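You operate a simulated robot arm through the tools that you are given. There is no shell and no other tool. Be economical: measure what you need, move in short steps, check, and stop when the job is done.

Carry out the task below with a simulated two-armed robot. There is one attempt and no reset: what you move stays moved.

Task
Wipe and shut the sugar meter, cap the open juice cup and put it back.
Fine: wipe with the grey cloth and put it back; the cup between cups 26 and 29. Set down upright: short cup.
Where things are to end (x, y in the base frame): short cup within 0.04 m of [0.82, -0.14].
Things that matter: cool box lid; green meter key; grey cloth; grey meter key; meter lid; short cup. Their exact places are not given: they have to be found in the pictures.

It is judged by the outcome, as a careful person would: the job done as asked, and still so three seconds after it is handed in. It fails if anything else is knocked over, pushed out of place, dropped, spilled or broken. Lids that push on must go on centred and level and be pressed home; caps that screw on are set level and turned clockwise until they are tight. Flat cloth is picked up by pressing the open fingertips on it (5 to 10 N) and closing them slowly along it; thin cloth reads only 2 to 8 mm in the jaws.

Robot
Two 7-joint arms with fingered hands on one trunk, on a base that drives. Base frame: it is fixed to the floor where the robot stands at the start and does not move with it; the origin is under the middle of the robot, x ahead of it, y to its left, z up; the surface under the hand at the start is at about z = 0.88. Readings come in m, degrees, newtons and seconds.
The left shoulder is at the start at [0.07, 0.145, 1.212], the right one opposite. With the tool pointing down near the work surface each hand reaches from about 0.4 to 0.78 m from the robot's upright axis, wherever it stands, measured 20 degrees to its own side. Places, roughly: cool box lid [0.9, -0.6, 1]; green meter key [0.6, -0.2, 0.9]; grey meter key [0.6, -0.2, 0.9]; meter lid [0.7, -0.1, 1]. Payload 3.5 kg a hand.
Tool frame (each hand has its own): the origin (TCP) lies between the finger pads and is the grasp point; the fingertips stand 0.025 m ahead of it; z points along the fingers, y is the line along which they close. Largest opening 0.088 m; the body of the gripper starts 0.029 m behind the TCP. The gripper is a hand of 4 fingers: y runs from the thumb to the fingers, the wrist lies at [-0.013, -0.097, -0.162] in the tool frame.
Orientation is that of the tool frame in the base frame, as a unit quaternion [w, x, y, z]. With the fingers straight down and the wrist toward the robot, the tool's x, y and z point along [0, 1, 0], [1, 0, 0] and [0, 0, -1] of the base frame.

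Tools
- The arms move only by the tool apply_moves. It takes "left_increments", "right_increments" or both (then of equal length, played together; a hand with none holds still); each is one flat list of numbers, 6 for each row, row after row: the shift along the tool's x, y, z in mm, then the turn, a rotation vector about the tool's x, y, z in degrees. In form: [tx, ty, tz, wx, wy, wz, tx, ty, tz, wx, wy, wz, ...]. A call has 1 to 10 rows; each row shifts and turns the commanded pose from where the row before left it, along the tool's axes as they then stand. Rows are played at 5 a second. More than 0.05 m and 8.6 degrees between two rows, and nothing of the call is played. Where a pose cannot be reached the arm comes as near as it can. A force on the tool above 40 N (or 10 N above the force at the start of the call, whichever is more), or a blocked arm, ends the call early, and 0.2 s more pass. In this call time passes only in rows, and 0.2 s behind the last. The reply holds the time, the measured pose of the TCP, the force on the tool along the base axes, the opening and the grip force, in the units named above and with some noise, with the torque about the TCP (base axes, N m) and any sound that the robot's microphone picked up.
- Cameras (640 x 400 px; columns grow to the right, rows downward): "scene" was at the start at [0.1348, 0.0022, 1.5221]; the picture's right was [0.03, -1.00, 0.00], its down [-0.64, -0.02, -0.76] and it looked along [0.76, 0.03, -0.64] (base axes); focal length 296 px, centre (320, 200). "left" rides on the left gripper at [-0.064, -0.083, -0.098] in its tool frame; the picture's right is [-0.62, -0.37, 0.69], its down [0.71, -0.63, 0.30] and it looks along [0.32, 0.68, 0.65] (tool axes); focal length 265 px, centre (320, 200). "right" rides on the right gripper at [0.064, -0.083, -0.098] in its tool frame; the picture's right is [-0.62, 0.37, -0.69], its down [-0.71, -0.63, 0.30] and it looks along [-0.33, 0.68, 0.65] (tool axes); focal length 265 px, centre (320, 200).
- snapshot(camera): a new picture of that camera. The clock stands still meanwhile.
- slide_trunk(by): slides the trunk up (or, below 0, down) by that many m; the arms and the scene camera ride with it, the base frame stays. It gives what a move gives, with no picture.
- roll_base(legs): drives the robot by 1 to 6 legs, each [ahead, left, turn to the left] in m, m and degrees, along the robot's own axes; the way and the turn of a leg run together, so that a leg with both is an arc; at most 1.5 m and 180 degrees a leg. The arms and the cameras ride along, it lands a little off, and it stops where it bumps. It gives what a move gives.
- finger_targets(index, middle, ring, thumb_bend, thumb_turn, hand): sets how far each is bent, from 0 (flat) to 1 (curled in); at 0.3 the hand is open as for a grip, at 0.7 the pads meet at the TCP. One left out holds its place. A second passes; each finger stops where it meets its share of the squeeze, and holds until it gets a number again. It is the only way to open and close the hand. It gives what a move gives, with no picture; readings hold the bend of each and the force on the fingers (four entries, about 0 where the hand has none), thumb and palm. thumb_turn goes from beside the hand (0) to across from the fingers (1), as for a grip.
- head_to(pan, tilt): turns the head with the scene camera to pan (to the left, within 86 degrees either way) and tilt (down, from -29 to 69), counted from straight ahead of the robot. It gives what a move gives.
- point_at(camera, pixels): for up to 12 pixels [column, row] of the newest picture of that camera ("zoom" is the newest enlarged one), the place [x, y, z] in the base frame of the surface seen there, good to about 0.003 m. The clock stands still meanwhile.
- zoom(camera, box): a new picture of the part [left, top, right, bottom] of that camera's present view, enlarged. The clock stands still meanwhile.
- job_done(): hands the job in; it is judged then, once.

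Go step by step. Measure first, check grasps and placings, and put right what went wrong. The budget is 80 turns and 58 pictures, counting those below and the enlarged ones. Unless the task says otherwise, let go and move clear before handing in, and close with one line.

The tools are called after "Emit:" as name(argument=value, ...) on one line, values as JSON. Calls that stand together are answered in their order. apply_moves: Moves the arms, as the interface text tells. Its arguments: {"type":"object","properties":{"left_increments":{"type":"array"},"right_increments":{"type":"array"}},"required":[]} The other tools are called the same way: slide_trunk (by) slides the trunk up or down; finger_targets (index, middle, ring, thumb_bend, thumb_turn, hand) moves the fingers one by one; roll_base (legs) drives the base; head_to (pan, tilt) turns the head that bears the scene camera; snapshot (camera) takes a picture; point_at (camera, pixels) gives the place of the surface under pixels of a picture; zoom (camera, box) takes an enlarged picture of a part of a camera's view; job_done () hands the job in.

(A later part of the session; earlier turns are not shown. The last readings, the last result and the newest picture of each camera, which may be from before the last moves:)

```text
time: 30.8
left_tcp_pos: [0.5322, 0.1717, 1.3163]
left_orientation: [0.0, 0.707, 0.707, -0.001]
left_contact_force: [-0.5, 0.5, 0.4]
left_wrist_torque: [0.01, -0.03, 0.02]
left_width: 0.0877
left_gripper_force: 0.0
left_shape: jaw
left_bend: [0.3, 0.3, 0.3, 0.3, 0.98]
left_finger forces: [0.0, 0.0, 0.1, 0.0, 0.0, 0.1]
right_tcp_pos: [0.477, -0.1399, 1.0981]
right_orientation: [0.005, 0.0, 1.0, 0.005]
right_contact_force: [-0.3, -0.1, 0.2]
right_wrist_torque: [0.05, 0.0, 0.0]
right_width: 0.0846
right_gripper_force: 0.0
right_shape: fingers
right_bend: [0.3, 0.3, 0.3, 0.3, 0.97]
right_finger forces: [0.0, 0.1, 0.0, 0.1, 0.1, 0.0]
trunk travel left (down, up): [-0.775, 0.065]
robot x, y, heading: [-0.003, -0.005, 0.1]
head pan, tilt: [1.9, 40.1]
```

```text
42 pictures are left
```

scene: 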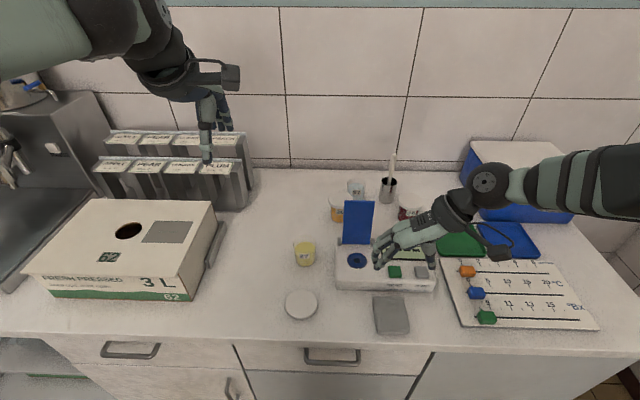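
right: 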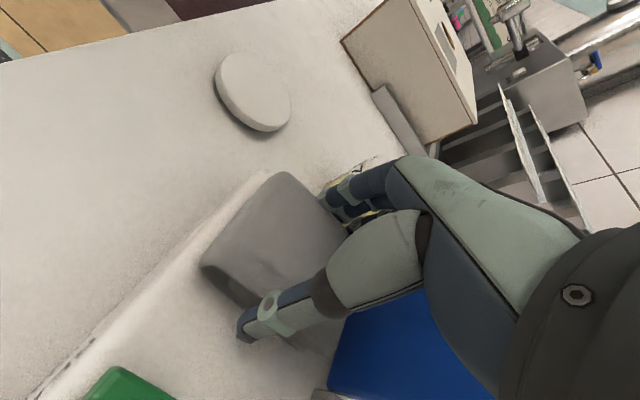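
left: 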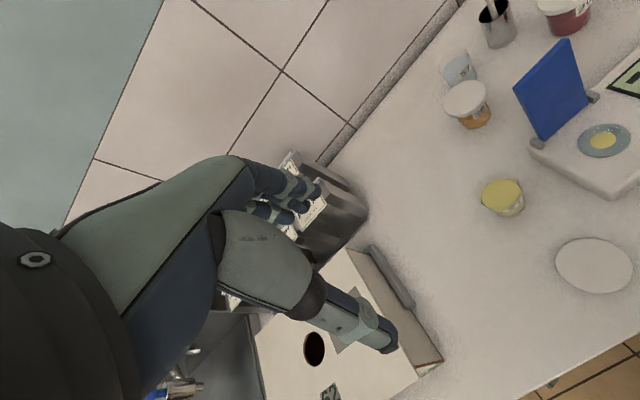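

The cloth is back in place. Next I'll close the hand, raise it over the lid and come down behind it to push it forward.

Emit:
finger_targets(hand="right", index=0.7, middle=0.7, ring=0.7, thumb_bend=0.7)

Emit:
apply_moves(right_increments=[0, 0, -45, 0, 0, 0, 0, 0, -45, 0, 0, 0, -42, 10, 0, 0, 0, 0, -42, 10, 0, 0, 0, 0, -42, 10, 0, 0, 0, 0, -42, 10, 0, 0, 0, 0, -42, 10, 0, 0, 0, 0, -45, 10, 0, 0, 0, 0])

Emit:
snapshot(camera="scene")

```text
time: 31.8
left_tcp_pos: [0.5344, 0.1729, 1.3161]
left_orientation: [-0.001, 0.707, 0.708, 0.0]
left_contact_force: [-1.1, -0.6, 0.2]
left_wrist_torque: [0.0, 0.03, 0.01]
left_width: 0.0875
left_gripper_force: 0.2
left_shape: jaw
left_bend: [0.3, 0.3, 0.3, 0.3, 0.98]
left_finger forces: [0.0, 0.0, 0.0, 0.0, 0.0, 0.0]
right_tcp_pos: [0.4799, -0.1414, 1.097]
right_orientation: [0.005, 0.001, 1.0, 0.004]
right_contact_force: [-0.2, -0.2, 0.2]
right_wrist_torque: [-0.03, 0.02, -0.02]
right_width: 0.0
right_gripper_force: 0.0
right_shape: fingers
right_bend: [0.7, 0.7, 0.7, 0.7, 0.97]
right_finger forces: [0.1, 0.0, 0.0, 0.0, 0.0, 0.1]
trunk travel left (down, up): [-0.775, 0.065]
robot x, y, heading: [-0.0, 0.0015, 0.1]
head pan, tilt: [1.9, 40.1]
```

```text
time: 33.2
left_tcp_pos: [0.5367, 0.1764, 1.3152]
left_orientation: [0.0, 0.707, 0.707, -0.002]
left_contact_force: [-0.2, 0.1, -0.9]
left_wrist_torque: [0.04, 0.03, -0.04]
left_width: 0.0878
left_gripper_force: 0.1
left_shape: jaw
left_bend: [0.3, 0.3, 0.3, 0.3, 0.98]
left_finger forces: [0.1, 0.1, 0.0, 0.0, 0.1, 0.0]
right_tcp_pos: [0.6322, -0.0923, 1.181]
right_orientation: [0.003, 0.014, 1.0, 0.008]
right_contact_force: [7.0, 22.3, -26.6]
right_wrist_torque: [0.18, -1.11, -0.87]
right_width: 0.0001
right_gripper_force: 0.1
right_shape: fingers
right_bend: [0.7, 0.7, 0.7, 0.7, 0.98]
right_finger forces: [0.0, 0.1, 0.0, 0.1, 0.1, 0.0]
right hand out of reach, approached as far as the arm can: row 6
trunk travel left (down, up): [-0.775, 0.065]
robot x, y, heading: [0.0016, -0.0017, 0.0]
head pan, tilt: [1.9, 40.1]
stopped in row 6 (right hand): the force on the tool passed its limit at 266 N (the readings are from after the stop); the commanded pose is now the measured one
```

```text
41 pictures are left
```

scene: 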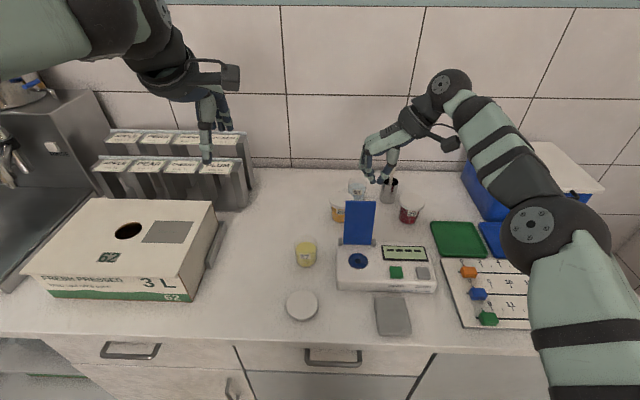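

The arm hit its reach limit in this wrist pose, and nothing appears disturbed. I'll back off and turn the wrist toward the robot again, so the fingertips can hook behind the lid.

Emit:
apply_moves(right_increments=[30, 0, -10, 0, 0, 0, 30, 0, 0, 0, 0, 0, 0, 0, 0, 0, 0, 8.5, 0, 0, 0, 0, 0, 8.5, 0, 0, 0, 0, 0, 8.5, 0, 0, 0, 0, 0, 8.5, 0, 0, 0, 0, 0, 8.5, 0, 0, 0, 0, 0, 8.5, 0, 0, 0, 0, 0, 8.5, 0, 0, 0, 0, 0, 8.5])

Emit:
apply_moves(right_increments=[0, 0, 0, 0, 0, 8.5, 0, 0, 0, 0, 0, 8.5, 0, 0, 0, 0, 0, 5])

```text
time: 35.4
left_tcp_pos: [0.5327, 0.174, 1.3164]
left_orientation: [0.001, 0.708, 0.707, -0.001]
left_contact_force: [-0.9, -0.3, 0.0]
left_wrist_torque: [0.02, 0.0, -0.02]
left_width: 0.0875
left_gripper_force: 0.0
left_shape: jaw
left_bend: [0.3, 0.3, 0.3, 0.3, 0.98]
left_finger forces: [0.0, 0.0, 0.0, 0.1, 0.0, 0.0]
right_tcp_pos: [0.5697, -0.0938, 1.1919]
right_orientation: [-0.004, 0.57, 0.821, 0.008]
right_contact_force: [-0.2, -0.3, -1.1]
right_wrist_torque: [0.04, -0.01, -0.01]
right_width: 0.0
right_gripper_force: 0.1
right_shape: fingers
right_bend: [0.7, 0.7, 0.7, 0.7, 0.98]
right_finger forces: [0.1, 0.0, 0.0, 0.0, 0.1, 0.1]
trunk travel left (down, up): [-0.775, 0.065]
robot x, y, heading: [-0.0012, 0.0005, 0.2]
head pan, tilt: [1.9, 40.1]
```

```text
time: 36.2
left_tcp_pos: [0.5343, 0.1726, 1.3161]
left_orientation: [-0.001, 0.707, 0.707, -0.001]
left_contact_force: [-0.2, 0.5, 0.1]
left_wrist_torque: [0.04, -0.01, -0.03]
left_width: 0.0877
left_gripper_force: 0.1
left_shape: jaw
left_bend: [0.3, 0.3, 0.3, 0.3, 0.98]
left_finger forces: [0.1, 0.1, 0.0, 0.0, 0.0, 0.0]
right_tcp_pos: [0.5703, -0.0938, 1.1912]
right_orientation: [-0.005, 0.716, 0.698, 0.008]
right_contact_force: [-0.5, -0.5, -0.1]
right_wrist_torque: [0.0, 0.01, -0.01]
right_width: 0.0
right_gripper_force: 0.0
right_shape: fingers
right_bend: [0.7, 0.7, 0.7, 0.7, 0.98]
right_finger forces: [0.0, 0.0, 0.1, 0.0, 0.0, 0.0]
trunk travel left (down, up): [-0.775, 0.065]
robot x, y, heading: [0.0027, 0.0023, -0.1]
head pan, tilt: [1.9, 40.1]
```

The orientation is restored. I'll move out beyond the lid at a safe height, then lower until the tips are behind its top edge.

Emit:
apply_moves(right_increments=[4, 40, 0, 0, 0, 0, 4, 40, 0, 0, 0, 0, 4, 40, 0, 0, 0, 0, 3, 40, 0, 0, 0, 0])

Emit:
apply_moves(right_increments=[0, 0, 40, 0, 0, 0, 0, 0, 40, 0, 0, 0, 0, 0, 40, 0, 0, 0])

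Emit:
snapshot(camera="scene")

Emit:
snapshot(camera="right")

```text
time: 37.2
left_tcp_pos: [0.539, 0.172, 1.3134]
left_orientation: [-0.003, 0.707, 0.707, -0.002]
left_contact_force: [0.5, 0.5, -0.2]
left_wrist_torque: [-0.01, 0.03, -0.02]
left_width: 0.0874
left_gripper_force: 0.0
left_shape: jaw
left_bend: [0.3, 0.3, 0.3, 0.3, 0.98]
left_finger forces: [0.1, 0.0, 0.0, 0.0, 0.0, 0.0]
right_tcp_pos: [0.7333, -0.0847, 1.1887]
right_orientation: [-0.007, 0.716, 0.698, 0.005]
right_contact_force: [0.5, 0.5, 1.5]
right_wrist_torque: [0.0, 0.05, -0.03]
right_width: 0.0
right_gripper_force: 0.1
right_shape: fingers
right_bend: [0.7, 0.7, 0.7, 0.7, 0.98]
right_finger forces: [0.0, 0.0, 0.0, 0.1, 0.0, 0.0]
trunk travel left (down, up): [-0.775, 0.065]
robot x, y, heading: [-0.0018, 0.0002, -0.0]
head pan, tilt: [1.9, 40.1]
```

```text
time: 38.0
left_tcp_pos: [0.5341, 0.1731, 1.3156]
left_orientation: [0.0, 0.707, 0.707, -0.001]
left_contact_force: [-0.6, 0.5, 0.9]
left_wrist_torque: [-0.03, 0.04, 0.03]
left_width: 0.0875
left_gripper_force: 0.0
left_shape: jaw
left_bend: [0.3, 0.3, 0.3, 0.3, 0.98]
left_finger forces: [0.0, 0.1, 0.1, 0.0, 0.0, 0.0]
right_tcp_pos: [0.7321, -0.0807, 1.0692]
right_orientation: [-0.005, 0.715, 0.699, 0.007]
right_contact_force: [0.1, -0.3, 0.3]
right_wrist_torque: [0.01, 0.01, 0.0]
right_width: 0.0001
right_gripper_force: 0.0
right_shape: fingers
right_bend: [0.7, 0.7, 0.7, 0.7, 0.98]
right_finger forces: [0.1, 0.0, 0.0, 0.0, 0.1, 0.0]
trunk travel left (down, up): [-0.775, 0.065]
robot x, y, heading: [-0.0025, 0.0046, 0.1]
head pan, tilt: [1.9, 40.1]
```

```text
40 pictures are left
```

scene: 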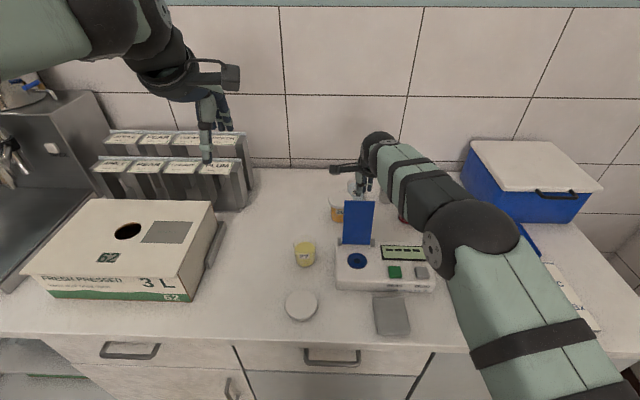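

```text
39 pictures are left
```

right: 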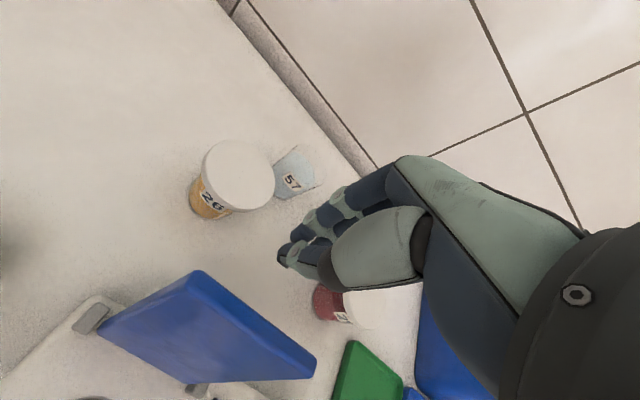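

The tips are behind the lid's upper edge. I'll lower 8 mm and pull toward the robot in small steps.

Emit:
apply_moves(right_increments=[0, 0, 8, 0, 0, 0, 0, -12, 0, 0, 0, 0, 0, -12, 0, 0, 0, 0, 0, -12, 0, 0, 0, 0, 0, -12, 0, 0, 0, 0, 0, -12, 0, 0, 0, 0])

Emit:
snapshot(camera="right")

```text
time: 39.4
left_tcp_pos: [0.534, 0.1735, 1.3165]
left_orientation: [0.0, 0.707, 0.708, -0.001]
left_contact_force: [-0.7, 0.0, -0.8]
left_wrist_torque: [-0.01, 0.02, -0.01]
left_width: 0.0876
left_gripper_force: 0.0
left_shape: jaw
left_bend: [0.3, 0.3, 0.3, 0.3, 0.98]
left_finger forces: [0.0, 0.0, 0.0, 0.0, 0.1, 0.0]
right_tcp_pos: [0.6683, -0.0788, 1.0648]
right_orientation: [-0.005, 0.716, 0.698, 0.007]
right_contact_force: [-0.5, 0.6, 1.3]
right_wrist_torque: [0.0, 0.03, -0.01]
right_width: 0.0
right_gripper_force: 0.1
right_shape: fingers
right_bend: [0.7, 0.7, 0.7, 0.7, 0.98]
right_finger forces: [0.0, 0.0, 0.0, 0.0, 0.0, 0.0]
trunk travel left (down, up): [-0.775, 0.065]
robot x, y, heading: [0.0031, 0.0023, 0.1]
head pan, tilt: [1.9, 40.1]
```

```text
38 pictures are left
```

right: 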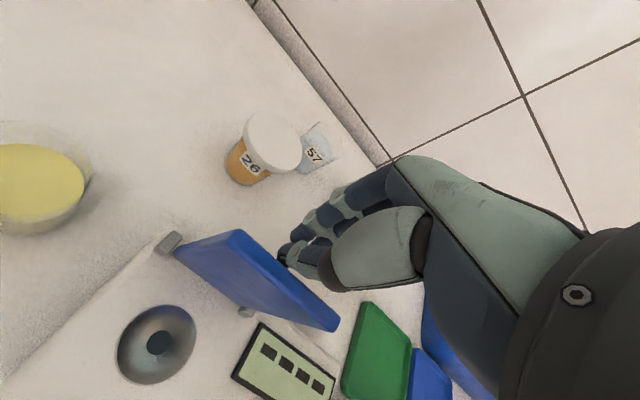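

The lid is swinging with almost no force. I'll continue along the arc.

Emit:
apply_moves(right_increments=[0, -12, 1, 0, 0, 0, 0, -12, 2, 0, 0, 0, 0, -12, 4, 0, 0, 0, 0, -12, 6, 0, 0, 0])

Emit:
snapshot(camera="right")

```text
time: 40.4
left_tcp_pos: [0.5329, 0.172, 1.3159]
left_orientation: [0.0, 0.707, 0.707, 0.0]
left_contact_force: [0.2, 0.1, 0.7]
left_wrist_torque: [0.0, 0.01, 0.02]
left_width: 0.0875
left_gripper_force: 0.1
left_shape: jaw
left_bend: [0.3, 0.3, 0.3, 0.3, 0.98]
left_finger forces: [0.0, 0.1, 0.0, 0.0, 0.1, 0.1]
right_tcp_pos: [0.6211, -0.0775, 1.0501]
right_orientation: [-0.005, 0.716, 0.698, 0.007]
right_contact_force: [-0.3, 0.4, 0.4]
right_wrist_torque: [0.03, 0.0, -0.02]
right_width: 0.0001
right_gripper_force: 0.1
right_shape: fingers
right_bend: [0.7, 0.7, 0.7, 0.7, 0.98]
right_finger forces: [0.0, 0.0, 0.0, 0.0, 0.0, 0.0]
trunk travel left (down, up): [-0.775, 0.065]
robot x, y, heading: [-0.0046, 0.0004, 0.0]
head pan, tilt: [1.9, 40.1]
```

```text
37 pictures are left
```

right: 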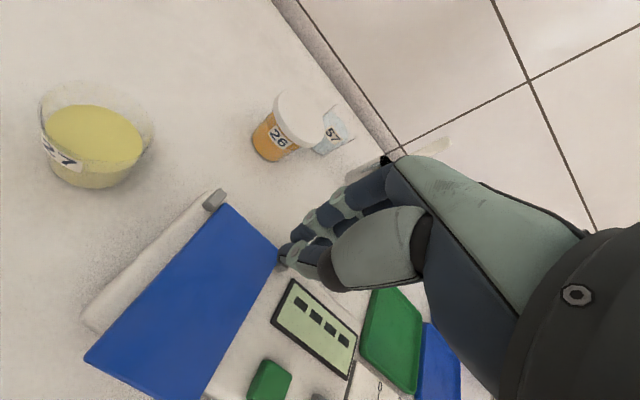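

The blue lid has dropped forward over the prism. I'll check whether it is flat.

Emit:
point_at(camera="right", pixels=[[225, 215], [270, 255], [95, 355], [150, 385], [190, 300], [320, 320], [267, 385], [205, 395]])

```text
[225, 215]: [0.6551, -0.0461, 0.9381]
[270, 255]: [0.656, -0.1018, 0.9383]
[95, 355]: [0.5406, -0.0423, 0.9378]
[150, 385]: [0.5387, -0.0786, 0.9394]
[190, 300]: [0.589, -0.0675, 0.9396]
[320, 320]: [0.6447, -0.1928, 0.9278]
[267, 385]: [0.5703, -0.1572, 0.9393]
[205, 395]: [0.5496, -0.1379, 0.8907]
```

The lid lies flat and level at z≈0.938. I'll press lightly near its front to make sure it is fully shut.

Emit:
apply_moves(right_increments=[5, -23, 0, 0, 0, 0, 0, -23, 20, 0, 0, 0, 0, 0, 35, 0, 0, 0, 0, 0, 15, 0, 0, 0, 0, 0, 4, 0, 0, 0, 0, 0, 3, 0, 0, 0])

Emit:
apply_moves(right_increments=[0, 0, 2, 0, 0, 0, 0, 0, 2, 0, 0, 0])

```text
time: 41.8
left_tcp_pos: [0.5334, 0.1721, 1.3158]
left_orientation: [0.0, 0.707, 0.708, -0.001]
left_contact_force: [0.4, 0.6, 0.0]
left_wrist_torque: [-0.03, 0.0, 0.0]
left_width: 0.0876
left_gripper_force: 0.0
left_shape: jaw
left_bend: [0.3, 0.3, 0.3, 0.3, 0.98]
left_finger forces: [0.0, 0.1, 0.0, 0.0, 0.0, 0.0]
right_tcp_pos: [0.5766, -0.0701, 0.9739]
right_orientation: [-0.005, 0.716, 0.698, 0.007]
right_contact_force: [0.4, 0.3, 0.2]
right_wrist_torque: [0.02, 0.01, 0.01]
right_width: 0.0001
right_gripper_force: 0.2
right_shape: fingers
right_bend: [0.7, 0.7, 0.7, 0.7, 0.98]
right_finger forces: [0.0, 0.0, 0.0, 0.0, 0.1, 0.0]
trunk travel left (down, up): [-0.775, 0.065]
robot x, y, heading: [0.0015, -0.0003, -0.1]
head pan, tilt: [1.9, 40.1]
```

```text
time: 42.4
left_tcp_pos: [0.5343, 0.1725, 1.3169]
left_orientation: [-0.001, 0.707, 0.707, -0.002]
left_contact_force: [-0.1, -0.3, 0.2]
left_wrist_torque: [0.02, 0.02, 0.02]
left_width: 0.0878
left_gripper_force: 0.1
left_shape: jaw
left_bend: [0.3, 0.3, 0.3, 0.3, 0.98]
left_finger forces: [0.1, 0.0, 0.0, 0.0, 0.0, 0.0]
right_tcp_pos: [0.5769, -0.0699, 0.9709]
right_orientation: [-0.006, 0.715, 0.699, 0.008]
right_contact_force: [0.5, 0.6, -0.8]
right_wrist_torque: [0.01, -0.01, 0.0]
right_width: 0.0
right_gripper_force: 0.1
right_shape: fingers
right_bend: [0.7, 0.7, 0.7, 0.7, 0.98]
right_finger forces: [0.0, 0.0, 0.0, 0.0, 0.0, 0.1]
trunk travel left (down, up): [-0.775, 0.065]
robot x, y, heading: [0.0047, 0.0036, 0.1]
head pan, tilt: [1.9, 40.1]
```

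Emit:
apply_moves(right_increments=[0, 0, 2, 0, 0, 0, 0, 0, 2, 0, 0, 0, 0, 0, 1.5, 0, 0, 0])

```text
time: 43.2
left_tcp_pos: [0.5331, 0.1734, 1.3164]
left_orientation: [0.0, 0.707, 0.707, 0.0]
left_contact_force: [-0.3, -0.5, 0.4]
left_wrist_torque: [-0.01, -0.01, 0.03]
left_width: 0.0876
left_gripper_force: 0.0
left_shape: jaw
left_bend: [0.3, 0.3, 0.3, 0.3, 0.98]
left_finger forces: [0.0, 0.0, 0.0, 0.1, 0.1, 0.0]
right_tcp_pos: [0.576, -0.0699, 0.9652]
right_orientation: [-0.004, 0.716, 0.698, 0.009]
right_contact_force: [0.6, 0.0, 1.9]
right_wrist_torque: [-0.01, 0.01, 0.01]
right_width: 0.0
right_gripper_force: 1.6
right_shape: fingers
right_bend: [0.7, 0.7, 0.7, 0.7, 0.98]
right_finger forces: [0.0, 0.3, 0.0, 0.0, 2.1, 0.1]
trunk travel left (down, up): [-0.775, 0.065]
robot x, y, heading: [0.0011, -0.0042, -0.2]
head pan, tilt: [1.9, 40.1]
```

Contact is at 2 N. I'll press a little further and then lift away to the right.

Emit:
apply_moves(right_increments=[0, 0, 1.5, 0, 0, 0, 0, 0, 1, 0, 0, 0])

Emit:
apply_moves(right_increments=[0, 0, -30, 0, 0, 0, 0, 0, -40, 0, 0, 0, 0, 0, -40, 0, 0, 0, 0, 0, -40, 0, 0, 0, -40, -20, 0, 0, 0, 0, -40, -20, 0, 0, 0, 0, -40, -20, 0, 0, 0, 0, -40, -10, 0, 0, 0, 0])

Emit:
zoom(camera="scene", box=[270, 160, 450, 345])

```text
time: 43.8
left_tcp_pos: [0.5326, 0.1729, 1.3172]
left_orientation: [-0.001, 0.707, 0.707, 0.0]
left_contact_force: [0.8, 0.0, 0.1]
left_wrist_torque: [0.02, 0.0, 0.05]
left_width: 0.0876
left_gripper_force: 0.0
left_shape: jaw
left_bend: [0.3, 0.3, 0.3, 0.3, 0.98]
left_finger forces: [0.0, 0.1, 0.1, 0.1, 0.0, 0.0]
right_tcp_pos: [0.5767, -0.0709, 0.9652]
right_orientation: [-0.003, 0.716, 0.699, 0.008]
right_contact_force: [-0.6, -0.5, 11.0]
right_wrist_torque: [0.07, 0.09, 0.04]
right_width: 0.0001
right_gripper_force: 5.5
right_shape: fingers
right_bend: [0.7, 0.7, 0.7, 0.7, 0.98]
right_finger forces: [1.1, 0.9, 0.0, 0.0, 8.9, 0.0]
trunk travel left (down, up): [-0.775, 0.065]
robot x, y, heading: [0.0018, 0.0007, -0.1]
head pan, tilt: [1.9, 40.1]
```

```text
time: 45.6
left_tcp_pos: [0.5322, 0.1713, 1.3167]
left_orientation: [0.0, 0.708, 0.707, 0.002]
left_contact_force: [-1.0, 0.0, 0.1]
left_wrist_torque: [0.0, 0.01, 0.03]
left_width: 0.0877
left_gripper_force: 0.1
left_shape: jaw
left_bend: [0.3, 0.3, 0.3, 0.3, 0.98]
left_finger forces: [0.1, 0.0, 0.0, 0.0, 0.0, 0.1]
right_tcp_pos: [0.4997, -0.2317, 1.1082]
right_orientation: [-0.005, 0.716, 0.698, 0.008]
right_contact_force: [0.2, -1.3, 0.5]
right_wrist_torque: [0.02, 0.01, 0.05]
right_width: 0.0001
right_gripper_force: 0.1
right_shape: fingers
right_bend: [0.7, 0.7, 0.7, 0.7, 0.98]
right_finger forces: [0.0, 0.1, 0.0, 0.1, 0.1, 0.0]
trunk travel left (down, up): [-0.775, 0.065]
robot x, y, heading: [0.0016, 0.0024, 0.0]
head pan, tilt: [1.9, 40.1]
```

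```text
2.16 times, centred on (360, 252) of scene
```

zoom: 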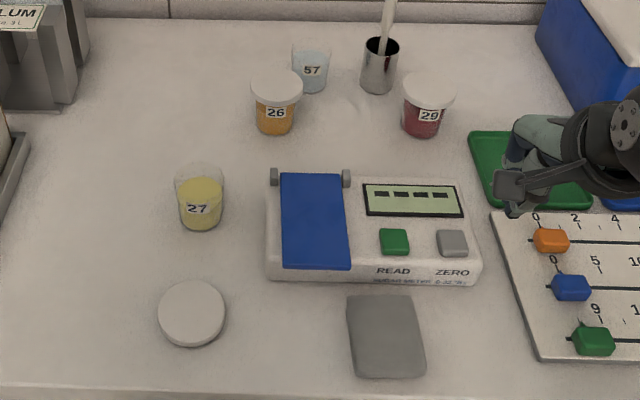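

The meter is shut. Next I'll measure cup 27's rim, the cap and the back-row cups with the view clear.

Emit:
point_at(camera="zoom", pixels=[[160, 312], [225, 312], [192, 283], [192, 336], [192, 312], [176, 175], [223, 175], [200, 163], [200, 190], [200, 228], [276, 85], [427, 90]])

Emit:
point_at(camera="zoom", pixels=[[253, 85], [301, 85], [276, 70], [276, 98], [404, 92], [452, 92], [427, 78], [427, 105], [310, 85], [378, 85], [350, 150], [350, 110]])

Emit:
snapshot(camera="left")

```text
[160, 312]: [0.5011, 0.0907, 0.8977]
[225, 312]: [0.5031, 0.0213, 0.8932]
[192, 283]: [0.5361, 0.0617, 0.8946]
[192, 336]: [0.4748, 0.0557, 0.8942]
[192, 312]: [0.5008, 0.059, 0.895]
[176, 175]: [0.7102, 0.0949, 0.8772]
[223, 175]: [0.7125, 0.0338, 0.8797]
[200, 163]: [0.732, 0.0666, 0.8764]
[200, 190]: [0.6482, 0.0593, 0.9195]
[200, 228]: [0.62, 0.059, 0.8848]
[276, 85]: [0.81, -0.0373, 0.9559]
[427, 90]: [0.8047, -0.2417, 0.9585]
```

```text
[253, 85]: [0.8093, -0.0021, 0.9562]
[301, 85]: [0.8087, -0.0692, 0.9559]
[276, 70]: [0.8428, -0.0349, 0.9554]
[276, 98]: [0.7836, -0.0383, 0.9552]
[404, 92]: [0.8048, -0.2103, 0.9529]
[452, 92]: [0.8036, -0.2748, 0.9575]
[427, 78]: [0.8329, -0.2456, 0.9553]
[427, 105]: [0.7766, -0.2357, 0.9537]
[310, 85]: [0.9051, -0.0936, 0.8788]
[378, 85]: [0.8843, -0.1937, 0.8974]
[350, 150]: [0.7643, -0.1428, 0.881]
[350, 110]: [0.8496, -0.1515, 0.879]
```

```text
35 pictures are left
```

left: 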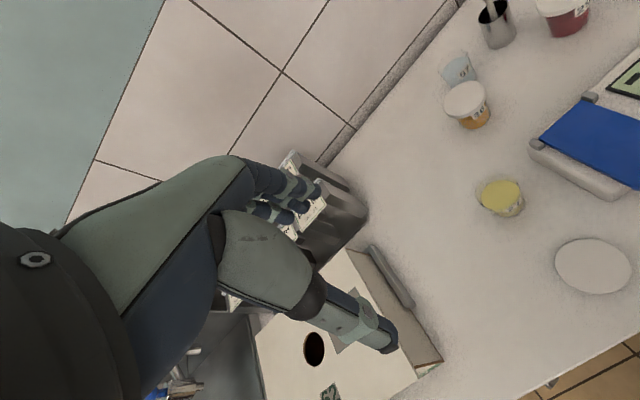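

Cap centre is ≈(0.505, 0.057) with a radius of 34 mm and top at 0.895. The back caps top out at 0.956, and the midpoint between 26 and 29 is (0.81, −0.139). I'll move the left hand above the cap.

Emit:
apply_moves(left_increments=[-14.5, -3.5, 38, 0, 0, 0, -14.5, -3.5, 38, 0, 0, 0, -14.5, -3.5, 38, 0, 0, 0, -14.5, -3.5, 38, 0, 0, 0, -14.5, -3.5, 38, 0, 0, 0, -14.5, -3.5, 38, 0, 0, 0, -14.5, -3.5, 38, 0, 0, 0, -14.5, -3.5, 38, 0, 0, 0, 0, 0, 40, 0, 0, 0])

Emit:
snapshot(camera="left")

```text
time: 47.6
left_tcp_pos: [0.5058, 0.0576, 0.9696]
left_orientation: [0.001, 0.708, 0.706, -0.001]
left_contact_force: [0.6, -0.5, -0.7]
left_wrist_torque: [0.01, -0.02, -0.04]
left_width: 0.0877
left_gripper_force: 0.0
left_shape: jaw
left_bend: [0.3, 0.3, 0.3, 0.3, 0.98]
left_finger forces: [0.0, 0.1, 0.0, 0.0, 0.0, 0.1]
right_tcp_pos: [0.5019, -0.2292, 1.1078]
right_orientation: [-0.005, 0.716, 0.699, 0.007]
right_contact_force: [0.5, -0.3, 0.2]
right_wrist_torque: [-0.01, -0.03, 0.03]
right_width: 0.0
right_gripper_force: 0.1
right_shape: fingers
right_bend: [0.7, 0.7, 0.7, 0.7, 0.98]
right_finger forces: [0.0, 0.0, 0.1, 0.1, 0.0, 0.0]
trunk travel left (down, up): [-0.775, 0.065]
robot x, y, heading: [0.0018, 0.0009, -0.2]
head pan, tilt: [1.9, 40.1]
```

```text
34 pictures are left
```

left: 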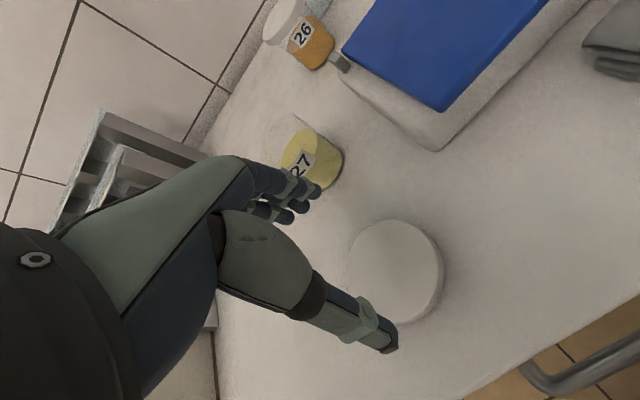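

Emit:
point_at(camera="left", pixels=[[316, 193], [302, 208], [285, 215], [388, 345], [395, 225], [445, 270], [405, 320], [349, 262], [395, 268], [400, 221]])

```text
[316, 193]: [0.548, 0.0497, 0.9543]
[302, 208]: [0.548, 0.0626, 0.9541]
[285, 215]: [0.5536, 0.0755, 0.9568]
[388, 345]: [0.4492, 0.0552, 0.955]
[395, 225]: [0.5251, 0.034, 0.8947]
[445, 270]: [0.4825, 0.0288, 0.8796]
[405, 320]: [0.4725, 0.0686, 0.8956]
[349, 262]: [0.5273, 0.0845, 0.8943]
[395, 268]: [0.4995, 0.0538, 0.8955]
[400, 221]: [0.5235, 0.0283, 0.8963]
```

The tips straddle the cap. I'll lower the hand around it.

Emit:
apply_moves(left_increments=[0, 0, 30, 0, 0, 0, 0, 0, 18, 0, 0, 0, 0, 0, 5, 0, 0, 0, 0, 0, 3, 0, 0, 0, 0, 0, 2, 0, 0, 0])

Emit:
finger_targets(hand="left", index=0.4, middle=0.4, ring=0.4, thumb_bend=0.4)

Emit:
snapshot(camera="left")

```text
time: 48.8
left_tcp_pos: [0.5042, 0.0563, 0.9135]
left_orientation: [-0.001, 0.708, 0.707, -0.001]
left_contact_force: [0.4, 0.8, -0.1]
left_wrist_torque: [-0.02, 0.03, 0.02]
left_width: 0.0874
left_gripper_force: 0.1
left_shape: jaw
left_bend: [0.3, 0.3, 0.3, 0.3, 0.98]
left_finger forces: [0.0, 0.0, 0.0, 0.0, 0.1, 0.0]
right_tcp_pos: [0.501, -0.2293, 1.1079]
right_orientation: [-0.006, 0.716, 0.698, 0.006]
right_contact_force: [0.3, -1.0, 0.1]
right_wrist_torque: [-0.01, 0.0, -0.02]
right_width: 0.0
right_gripper_force: 0.0
right_shape: fingers
right_bend: [0.7, 0.7, 0.7, 0.7, 0.98]
right_finger forces: [0.0, 0.0, 0.0, 0.0, 0.1, 0.0]
trunk travel left (down, up): [-0.775, 0.065]
robot x, y, heading: [0.0024, 0.0018, -0.1]
head pan, tilt: [1.9, 40.1]
```

```text
time: 49.8
left_tcp_pos: [0.5046, 0.0568, 0.9129]
left_orientation: [0.0, 0.707, 0.708, -0.001]
left_contact_force: [-0.3, 0.1, -0.6]
left_wrist_torque: [0.01, -0.01, 0.02]
left_width: 0.0678
left_gripper_force: 1.8
left_shape: fingers
left_bend: [0.38, 0.39, 0.4, 0.38, 0.97]
left_finger forces: [0.9, 0.6, 0.0, 0.0, 1.8, 0.0]
right_tcp_pos: [0.5001, -0.2294, 1.1087]
right_orientation: [-0.006, 0.715, 0.699, 0.007]
right_contact_force: [0.0, 0.2, 0.2]
right_wrist_torque: [0.01, 0.0, 0.02]
right_width: 0.0001
right_gripper_force: 0.0
right_shape: fingers
right_bend: [0.7, 0.7, 0.7, 0.7, 0.98]
right_finger forces: [0.1, 0.0, 0.1, 0.1, 0.0, 0.0]
trunk travel left (down, up): [-0.775, 0.065]
robot x, y, heading: [-0.0028, -0.0044, -0.2]
head pan, tilt: [1.9, 40.1]
```

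```text
33 pictures are left
```

left: 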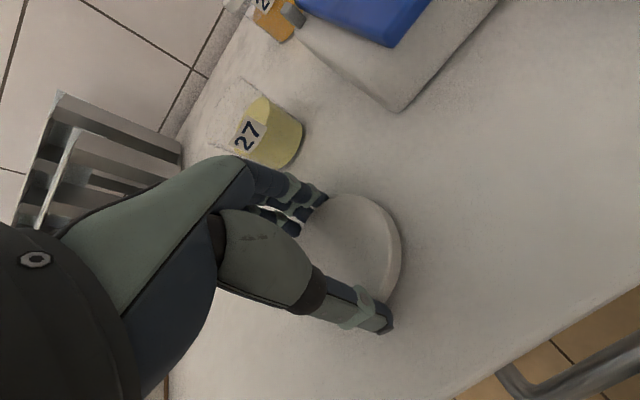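

The index, middle and thumb hold the cap centred, with the index and middle fingers astride its centre. I'll firm the grip and lift.

Emit:
finger_targets(hand="left", index=0.5, middle=0.5, thumb_bend=0.48)

Emit:
apply_moves(left_increments=[0, 0, -10, 0, 0, 0, 0, 0, -40, 0, 0, 0, 0, 0, -40, 0, 0, 0, 0, 0, -40, 0, 0, 0])

Emit:
snapshot(camera="scene")

Emit:
snapshot(camera="left")

```text
time: 50.8
left_tcp_pos: [0.5045, 0.0563, 0.9136]
left_orientation: [0.0, 0.707, 0.707, 0.0]
left_contact_force: [1.9, 0.0, 1.9]
left_wrist_torque: [0.03, -0.09, 0.02]
left_width: 0.0652
left_gripper_force: 8.6
left_shape: fingers
left_bend: [0.42, 0.44, 0.4, 0.38, 0.97]
left_finger forces: [4.8, 4.6, 0.0, 0.1, 8.2, 0.1]
right_tcp_pos: [0.5013, -0.2308, 1.1087]
right_orientation: [-0.005, 0.716, 0.698, 0.007]
right_contact_force: [0.2, 0.2, -0.9]
right_wrist_torque: [-0.03, 0.03, 0.0]
right_width: 0.0
right_gripper_force: 0.1
right_shape: fingers
right_bend: [0.7, 0.7, 0.7, 0.7, 0.98]
right_finger forces: [0.0, 0.0, 0.0, 0.0, 0.0, 0.1]
trunk travel left (down, up): [-0.775, 0.065]
robot x, y, heading: [-0.0005, -0.0009, 0.1]
head pan, tilt: [1.9, 40.1]
```

```text
time: 51.8
left_tcp_pos: [0.5067, 0.0568, 1.0423]
left_orientation: [-0.001, 0.707, 0.707, -0.001]
left_contact_force: [0.0, -0.3, -0.6]
left_wrist_torque: [-0.01, -0.01, -0.01]
left_width: 0.0653
left_gripper_force: 8.5
left_shape: fingers
left_bend: [0.43, 0.45, 0.4, 0.38, 0.97]
left_finger forces: [4.4, 4.2, 0.0, 0.0, 8.4, 0.0]
right_tcp_pos: [0.4982, -0.2295, 1.1081]
right_orientation: [-0.005, 0.716, 0.698, 0.006]
right_contact_force: [0.5, -0.2, -0.1]
right_wrist_torque: [0.01, 0.02, -0.02]
right_width: 0.0
right_gripper_force: 0.1
right_shape: fingers
right_bend: [0.7, 0.7, 0.7, 0.7, 0.98]
right_finger forces: [0.1, 0.0, 0.1, 0.1, 0.0, 0.1]
trunk travel left (down, up): [-0.775, 0.065]
robot x, y, heading: [0.0021, -0.0023, 0.1]
head pan, tilt: [1.9, 40.1]
```

```text
32 pictures are left
```

scene: 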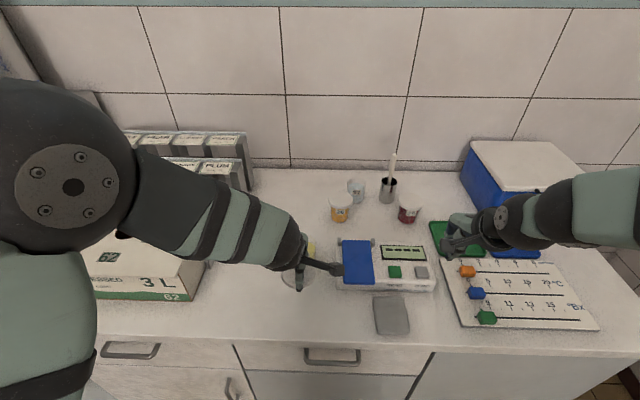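

```text
31 pictures are left
```

left: 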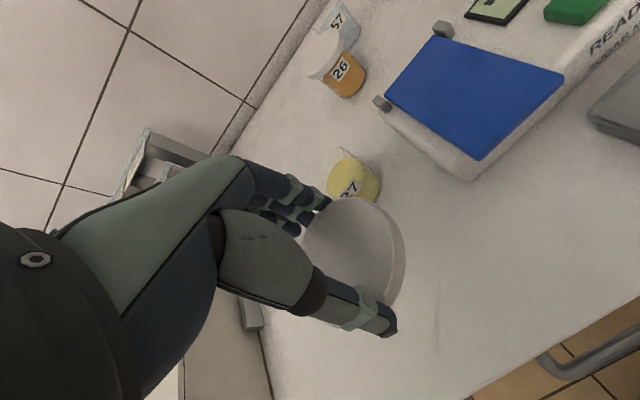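

The cap is held. I'll measure its centre and level relative to the hand.

Emit:
point_at(camera="left", pixels=[[350, 203], [385, 215], [395, 250], [385, 290], [355, 285], [310, 235], [350, 245], [404, 252], [340, 262], [325, 218]])

```text
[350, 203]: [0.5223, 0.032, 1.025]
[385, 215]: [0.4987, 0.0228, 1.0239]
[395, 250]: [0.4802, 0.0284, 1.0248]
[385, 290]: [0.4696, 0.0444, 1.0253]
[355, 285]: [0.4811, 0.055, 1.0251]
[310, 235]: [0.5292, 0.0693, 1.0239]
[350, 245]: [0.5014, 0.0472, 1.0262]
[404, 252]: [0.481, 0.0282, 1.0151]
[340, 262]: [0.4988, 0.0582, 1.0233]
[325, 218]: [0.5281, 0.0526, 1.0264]
```

The cap is level (top at z 1.025, 17.5 mm below the TCP) and centred about 3 mm toward the robot from the TCP. I'll turn the right hand's camera toward the cup to measure its rim better.

Emit:
apply_moves(right_increments=[0, 0, 0, 0, 0, -8.5, 0, 0, 0, 0, 0, -8.5, 0, 0, 0, 0, 0, -8.5, 0, 0, 0, 0, 0, -8.5, 0, 0, 0, 0, 0, -8.5, 0, 0, 0, 0, 0, -8.5, 0, 0, 0, 0, 0, -8.5])

Emit:
snapshot(camera="right")

```text
time: 53.4
left_tcp_pos: [0.5091, 0.0556, 1.0408]
left_orientation: [-0.001, 0.707, 0.707, -0.001]
left_contact_force: [-0.3, 0.3, -0.1]
left_wrist_torque: [0.0, -0.02, 0.03]
left_width: 0.0652
left_gripper_force: 8.6
left_shape: fingers
left_bend: [0.43, 0.45, 0.4, 0.38, 0.97]
left_finger forces: [4.4, 4.2, 0.0, 0.0, 8.6, 0.0]
right_tcp_pos: [0.5018, -0.2317, 1.108]
right_orientation: [-0.001, 0.273, 0.962, 0.009]
right_contact_force: [-1.1, -0.6, 0.1]
right_wrist_torque: [0.0, 0.0, 0.01]
right_width: 0.0
right_gripper_force: 0.1
right_shape: fingers
right_bend: [0.7, 0.7, 0.7, 0.7, 0.98]
right_finger forces: [0.0, 0.0, 0.1, 0.0, 0.0, 0.0]
trunk travel left (down, up): [-0.775, 0.065]
robot x, y, heading: [0.0003, 0.0025, 0.0]
head pan, tilt: [1.9, 40.1]
```

```text
30 pictures are left
```

right: 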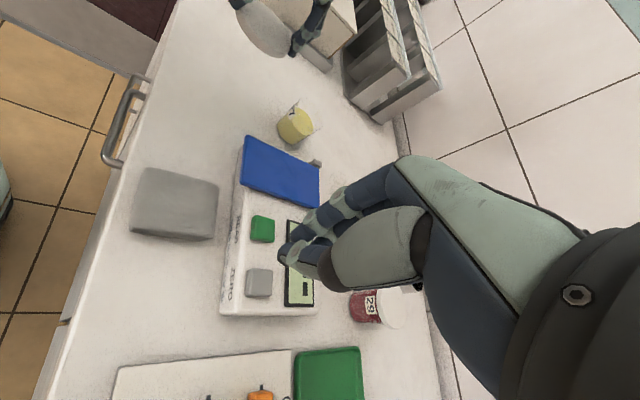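

Cup 27 is visible at (295,125). I'll enlarge it.

Emit:
zoom(camera="right", box=[255, 95, 335, 150])

```text
7.27 times, centred on (295, 122) of right
```

zoom: 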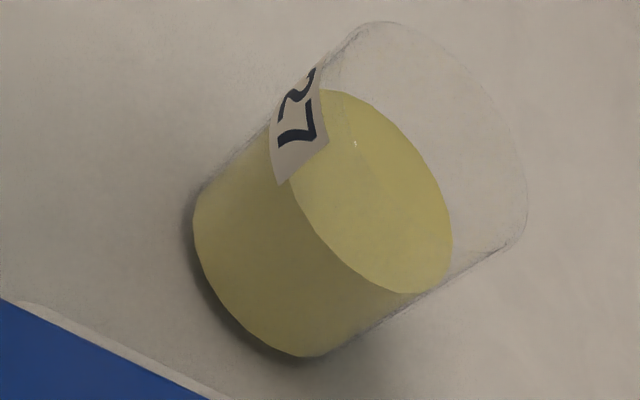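

Emit:
point_at(camera="zoom", pixels=[[328, 96], [414, 287], [448, 230], [300, 190], [372, 190], [345, 30], [505, 247], [520, 170], [440, 45], [200, 240], [300, 350], [430, 140]])

```text
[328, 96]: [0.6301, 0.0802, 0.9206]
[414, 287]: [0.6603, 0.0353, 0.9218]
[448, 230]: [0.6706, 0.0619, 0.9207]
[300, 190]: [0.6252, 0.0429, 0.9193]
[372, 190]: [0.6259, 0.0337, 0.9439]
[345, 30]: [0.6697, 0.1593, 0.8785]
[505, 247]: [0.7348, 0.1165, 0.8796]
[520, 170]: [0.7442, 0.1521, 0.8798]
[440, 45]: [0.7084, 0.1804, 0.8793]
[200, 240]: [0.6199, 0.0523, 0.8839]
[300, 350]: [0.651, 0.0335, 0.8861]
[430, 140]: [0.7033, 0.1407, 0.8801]
```

The rim centre is ≈(0.646, 0.0585) at z≈0.944, with a radius of about 31 mm. I'll carry the cap above the cup, keeping it 2–3 cm above the rim.

Emit:
apply_moves(left_increments=[0.5, 36, 0, 0, 0, 0, 1, 36, 0, 0, 0, 0, 1, 36, 0, 0, 0, 0, 0, 35, 0, 0, 0, 0, 0, 0, 30, 0, 0, 0])

Emit:
zoom(camera="right", box=[225, 55, 365, 150])

Emit:
snapshot(camera="left")

```text
time: 54.6
left_tcp_pos: [0.6475, 0.0622, 1.0134]
left_orientation: [-0.001, 0.707, 0.707, 0.0]
left_contact_force: [-0.3, 0.9, -0.1]
left_wrist_torque: [0.03, -0.04, -0.01]
left_width: 0.0652
left_gripper_force: 8.5
left_shape: fingers
left_bend: [0.43, 0.45, 0.4, 0.38, 0.97]
left_finger forces: [4.3, 4.1, 0.1, 0.0, 8.5, 0.0]
right_tcp_pos: [0.5029, -0.2307, 1.1079]
right_orientation: [-0.001, 0.275, 0.961, 0.008]
right_contact_force: [0.2, -0.6, -0.2]
right_wrist_torque: [-0.02, 0.01, 0.01]
right_width: 0.0
right_gripper_force: 0.1
right_shape: fingers
right_bend: [0.7, 0.7, 0.7, 0.7, 0.98]
right_finger forces: [0.0, 0.1, 0.1, 0.1, 0.1, 0.0]
trunk travel left (down, up): [-0.775, 0.065]
robot x, y, heading: [0.0006, 0.0008, -0.1]
head pan, tilt: [1.9, 40.1]
```

```text
4.21 times, centred on (295, 102) of right
```

zoom: 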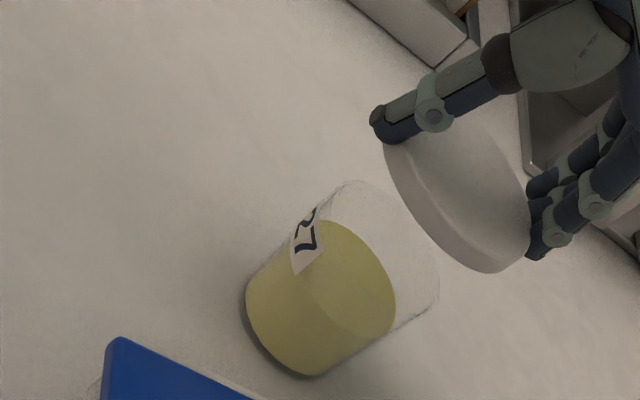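

```text
27 pictures are left
```

left: 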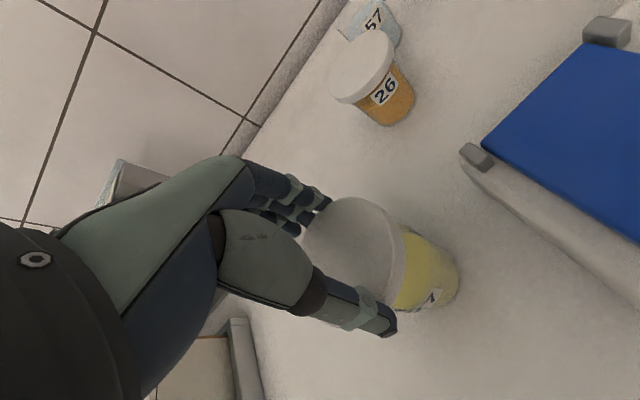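

By eye the cap lies on the cup's axis. I'll measure the cap's edge once more to confirm.

Emit:
point_at(camera="zoom", pixels=[[385, 155], [400, 190], [425, 222], [455, 250], [490, 266], [525, 245], [460, 180], [410, 200], [390, 170]])

Emit:
point_at(camera="left", pixels=[[350, 203], [380, 210], [398, 235], [400, 270], [385, 292], [350, 245], [310, 235]])

```text
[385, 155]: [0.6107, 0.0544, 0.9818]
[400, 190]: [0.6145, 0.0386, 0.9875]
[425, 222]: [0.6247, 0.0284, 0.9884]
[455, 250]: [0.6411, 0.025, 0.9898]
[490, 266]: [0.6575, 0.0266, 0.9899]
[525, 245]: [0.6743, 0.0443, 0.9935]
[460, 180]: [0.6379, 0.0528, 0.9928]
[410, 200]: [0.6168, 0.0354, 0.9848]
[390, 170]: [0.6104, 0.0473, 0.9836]
```

```text
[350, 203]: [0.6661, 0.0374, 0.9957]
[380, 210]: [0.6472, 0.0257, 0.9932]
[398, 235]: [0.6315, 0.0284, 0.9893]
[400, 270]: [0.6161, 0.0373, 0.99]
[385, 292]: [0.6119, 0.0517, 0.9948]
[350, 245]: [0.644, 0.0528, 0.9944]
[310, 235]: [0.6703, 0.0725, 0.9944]
```

The cap centre is about (0.644, 0.058), within 2 mm of the cup axis. I'll nudge it by 1.5 mm and lower to just above the rim.

Emit:
apply_moves(left_increments=[0, 1.5, 12, 0, 0, 0, 0, 0, 10, 0, 0, 0, 0, 0, 5, 0, 0, 0])

Emit:
zoom(camera="right", box=[245, 75, 345, 150])

```text
time: 55.4
left_tcp_pos: [0.6489, 0.06, 0.9886]
left_orientation: [0.0, 0.707, 0.708, -0.001]
left_contact_force: [0.0, -0.1, -0.5]
left_wrist_torque: [0.02, 0.0, -0.01]
left_width: 0.0651
left_gripper_force: 8.4
left_shape: fingers
left_bend: [0.43, 0.45, 0.4, 0.38, 0.97]
left_finger forces: [4.3, 4.2, 0.0, 0.1, 8.4, 0.0]
right_tcp_pos: [0.5019, -0.2299, 1.1086]
right_orientation: [-0.001, 0.275, 0.961, 0.008]
right_contact_force: [-1.0, -0.7, 0.0]
right_wrist_torque: [0.01, 0.01, 0.01]
right_width: 0.0
right_gripper_force: 0.1
right_shape: fingers
right_bend: [0.7, 0.7, 0.7, 0.7, 0.98]
right_finger forces: [0.0, 0.0, 0.0, 0.0, 0.1, 0.0]
trunk travel left (down, up): [-0.775, 0.065]
robot x, y, heading: [0.0016, 0.0026, 0.0]
head pan, tilt: [1.9, 40.1]
```

```text
5.33 times, centred on (295, 112) of right
```

zoom: 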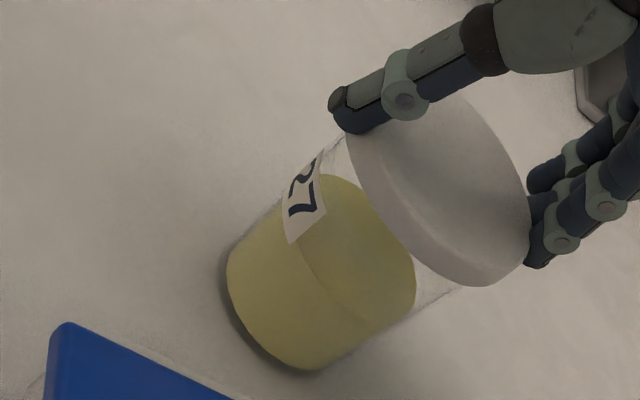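

I'll measure the cap and cup edges here to check centring before contact.

Emit:
point_at(camera="zoom", pixels=[[348, 150], [360, 190], [385, 225], [420, 255], [460, 277], [500, 278], [525, 235], [460, 180], [320, 180], [415, 290], [322, 155], [450, 290]])

```text
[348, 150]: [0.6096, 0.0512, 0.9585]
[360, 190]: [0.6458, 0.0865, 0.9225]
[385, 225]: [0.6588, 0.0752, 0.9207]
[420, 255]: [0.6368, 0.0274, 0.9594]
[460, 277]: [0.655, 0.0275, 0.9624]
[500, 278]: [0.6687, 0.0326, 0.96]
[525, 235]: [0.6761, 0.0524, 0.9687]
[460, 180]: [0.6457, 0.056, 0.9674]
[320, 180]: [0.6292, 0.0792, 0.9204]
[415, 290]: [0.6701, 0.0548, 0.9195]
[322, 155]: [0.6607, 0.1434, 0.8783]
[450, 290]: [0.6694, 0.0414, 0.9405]
```

The cap and cup axes agree within about 1.5 mm. I'll lower until contact.

Emit:
apply_moves(left_increments=[0, 0, 4, 0, 0, 0, 0, 0, 2, 0, 0, 0, 0, 0, 2, 0, 0, 0])

Emit:
apply_moves(left_increments=[0, 0, 2, 0, 0, 0, 0, 0, 2, 0, 0, 0])

```text
time: 56.2
left_tcp_pos: [0.6506, 0.0586, 0.9785]
left_orientation: [0.0, 0.707, 0.707, 0.0]
left_contact_force: [0.0, -0.1, -0.9]
left_wrist_torque: [0.04, 0.01, 0.01]
left_width: 0.0652
left_gripper_force: 9.0
left_shape: fingers
left_bend: [0.43, 0.45, 0.4, 0.38, 0.97]
left_finger forces: [4.4, 4.2, 0.1, 0.0, 8.4, 0.1]
right_tcp_pos: [0.5019, -0.2312, 1.1098]
right_orientation: [-0.001, 0.275, 0.961, 0.009]
right_contact_force: [-0.2, 0.1, 0.4]
right_wrist_torque: [0.03, -0.02, 0.0]
right_width: 0.0002
right_gripper_force: 0.1
right_shape: fingers
right_bend: [0.7, 0.7, 0.7, 0.7, 0.98]
right_finger forces: [0.0, 0.0, 0.1, 0.0, 0.0, 0.1]
trunk travel left (down, up): [-0.775, 0.065]
robot x, y, heading: [-0.0009, -0.0003, -0.1]
head pan, tilt: [1.9, 40.1]
```

```text
time: 56.8
left_tcp_pos: [0.6499, 0.059, 0.9757]
left_orientation: [0.0, 0.707, 0.707, 0.0]
left_contact_force: [-0.8, -0.5, 0.7]
left_wrist_torque: [0.02, 0.0, 0.0]
left_width: 0.0654
left_gripper_force: 8.5
left_shape: fingers
left_bend: [0.43, 0.45, 0.4, 0.38, 0.97]
left_finger forces: [4.5, 4.1, 0.0, 0.1, 8.7, 0.1]
right_tcp_pos: [0.5016, -0.23, 1.11]
right_orientation: [-0.002, 0.275, 0.962, 0.009]
right_contact_force: [0.6, -0.4, -0.4]
right_wrist_torque: [-0.01, 0.01, -0.02]
right_width: 0.0
right_gripper_force: 0.0
right_shape: fingers
right_bend: [0.7, 0.7, 0.7, 0.7, 0.98]
right_finger forces: [0.0, 0.0, 0.0, 0.0, 0.1, 0.0]
trunk travel left (down, up): [-0.775, 0.065]
robot x, y, heading: [-0.0064, -0.0016, -0.2]
head pan, tilt: [1.9, 40.1]
```

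Emit:
apply_moves(left_increments=[0, 0, 2, 0, 0, 0, 0, 0, 2, 0, 0, 0])

Emit:
zoom(camera="right", box=[245, 75, 345, 150])

```text
time: 57.4
left_tcp_pos: [0.6498, 0.0585, 0.9749]
left_orientation: [0.003, 0.707, 0.707, 0.001]
left_contact_force: [-0.3, -2.9, 9.5]
left_wrist_torque: [-0.06, 0.01, -0.03]
left_width: 0.0655
left_gripper_force: 9.3
left_shape: fingers
left_bend: [0.43, 0.45, 0.4, 0.38, 0.96]
left_finger forces: [4.5, 4.1, 0.0, 0.0, 9.8, 0.0]
right_tcp_pos: [0.4992, -0.2326, 1.1093]
right_orientation: [-0.001, 0.274, 0.962, 0.009]
right_contact_force: [0.6, -0.6, 0.5]
right_wrist_torque: [0.0, 0.02, 0.02]
right_width: 0.0002
right_gripper_force: 0.1
right_shape: fingers
right_bend: [0.7, 0.7, 0.7, 0.7, 0.98]
right_finger forces: [0.0, 0.0, 0.0, 0.0, 0.0, 0.1]
trunk travel left (down, up): [-0.775, 0.065]
robot x, y, heading: [-0.0004, 0.0014, -0.1]
head pan, tilt: [1.9, 40.1]
heard: snap
```

```text
5.33 times, centred on (295, 112) of right
```

zoom: 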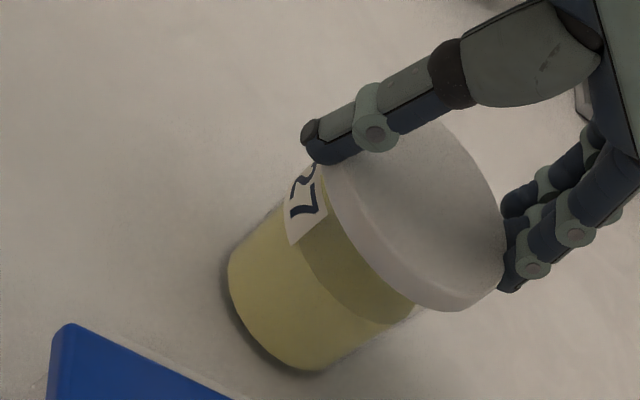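

A snap was heard at 9.5 N. I'll check that the cap is level and centred.

Emit:
point_at(camera="zoom", pixels=[[350, 180], [370, 230], [410, 280], [470, 295], [490, 230], [450, 150], [420, 200], [320, 185], [440, 308]])

Emit:
finger_targets(hand="left", index=0.3, middle=0.3, ring=0.3, thumb_bend=0.3)

Emit:
snapshot(camera="right")

```text
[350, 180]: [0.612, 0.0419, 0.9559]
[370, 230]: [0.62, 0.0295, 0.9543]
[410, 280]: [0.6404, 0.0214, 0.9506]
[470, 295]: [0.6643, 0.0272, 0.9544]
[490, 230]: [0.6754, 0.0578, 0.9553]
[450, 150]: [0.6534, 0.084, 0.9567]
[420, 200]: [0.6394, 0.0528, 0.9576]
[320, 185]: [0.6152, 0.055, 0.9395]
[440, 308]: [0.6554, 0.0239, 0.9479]
```

```text
time: 58.4
left_tcp_pos: [0.6505, 0.0601, 0.9717]
left_orientation: [-0.001, 0.707, 0.707, -0.001]
left_contact_force: [0.1, -0.1, 0.0]
left_wrist_torque: [0.0, 0.01, -0.01]
left_width: 0.0846
left_gripper_force: 0.0
left_shape: fingers
left_bend: [0.3, 0.3, 0.3, 0.3, 0.97]
left_finger forces: [0.0, 0.0, 0.0, 0.0, 0.0, 0.0]
right_tcp_pos: [0.5026, -0.2317, 1.109]
right_orientation: [-0.001, 0.275, 0.961, 0.008]
right_contact_force: [-0.2, -0.4, 0.8]
right_wrist_torque: [0.01, -0.02, -0.02]
right_width: 0.0001
right_gripper_force: 0.0
right_shape: fingers
right_bend: [0.7, 0.7, 0.7, 0.7, 0.98]
right_finger forces: [0.0, 0.0, 0.0, 0.0, 0.0, 0.1]
trunk travel left (down, up): [-0.775, 0.065]
robot x, y, heading: [0.004, 0.0001, 0.2]
head pan, tilt: [1.9, 40.1]
```

```text
24 pictures are left
```

right: 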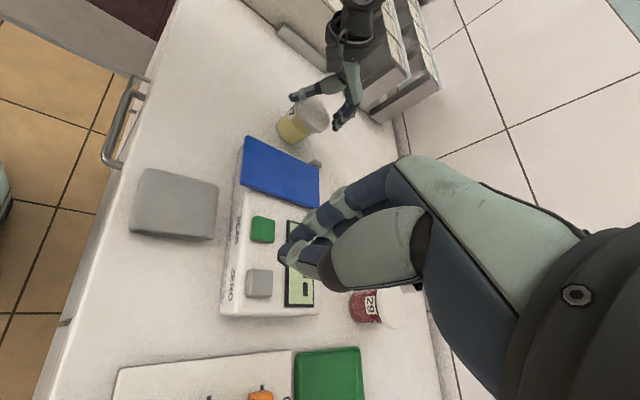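

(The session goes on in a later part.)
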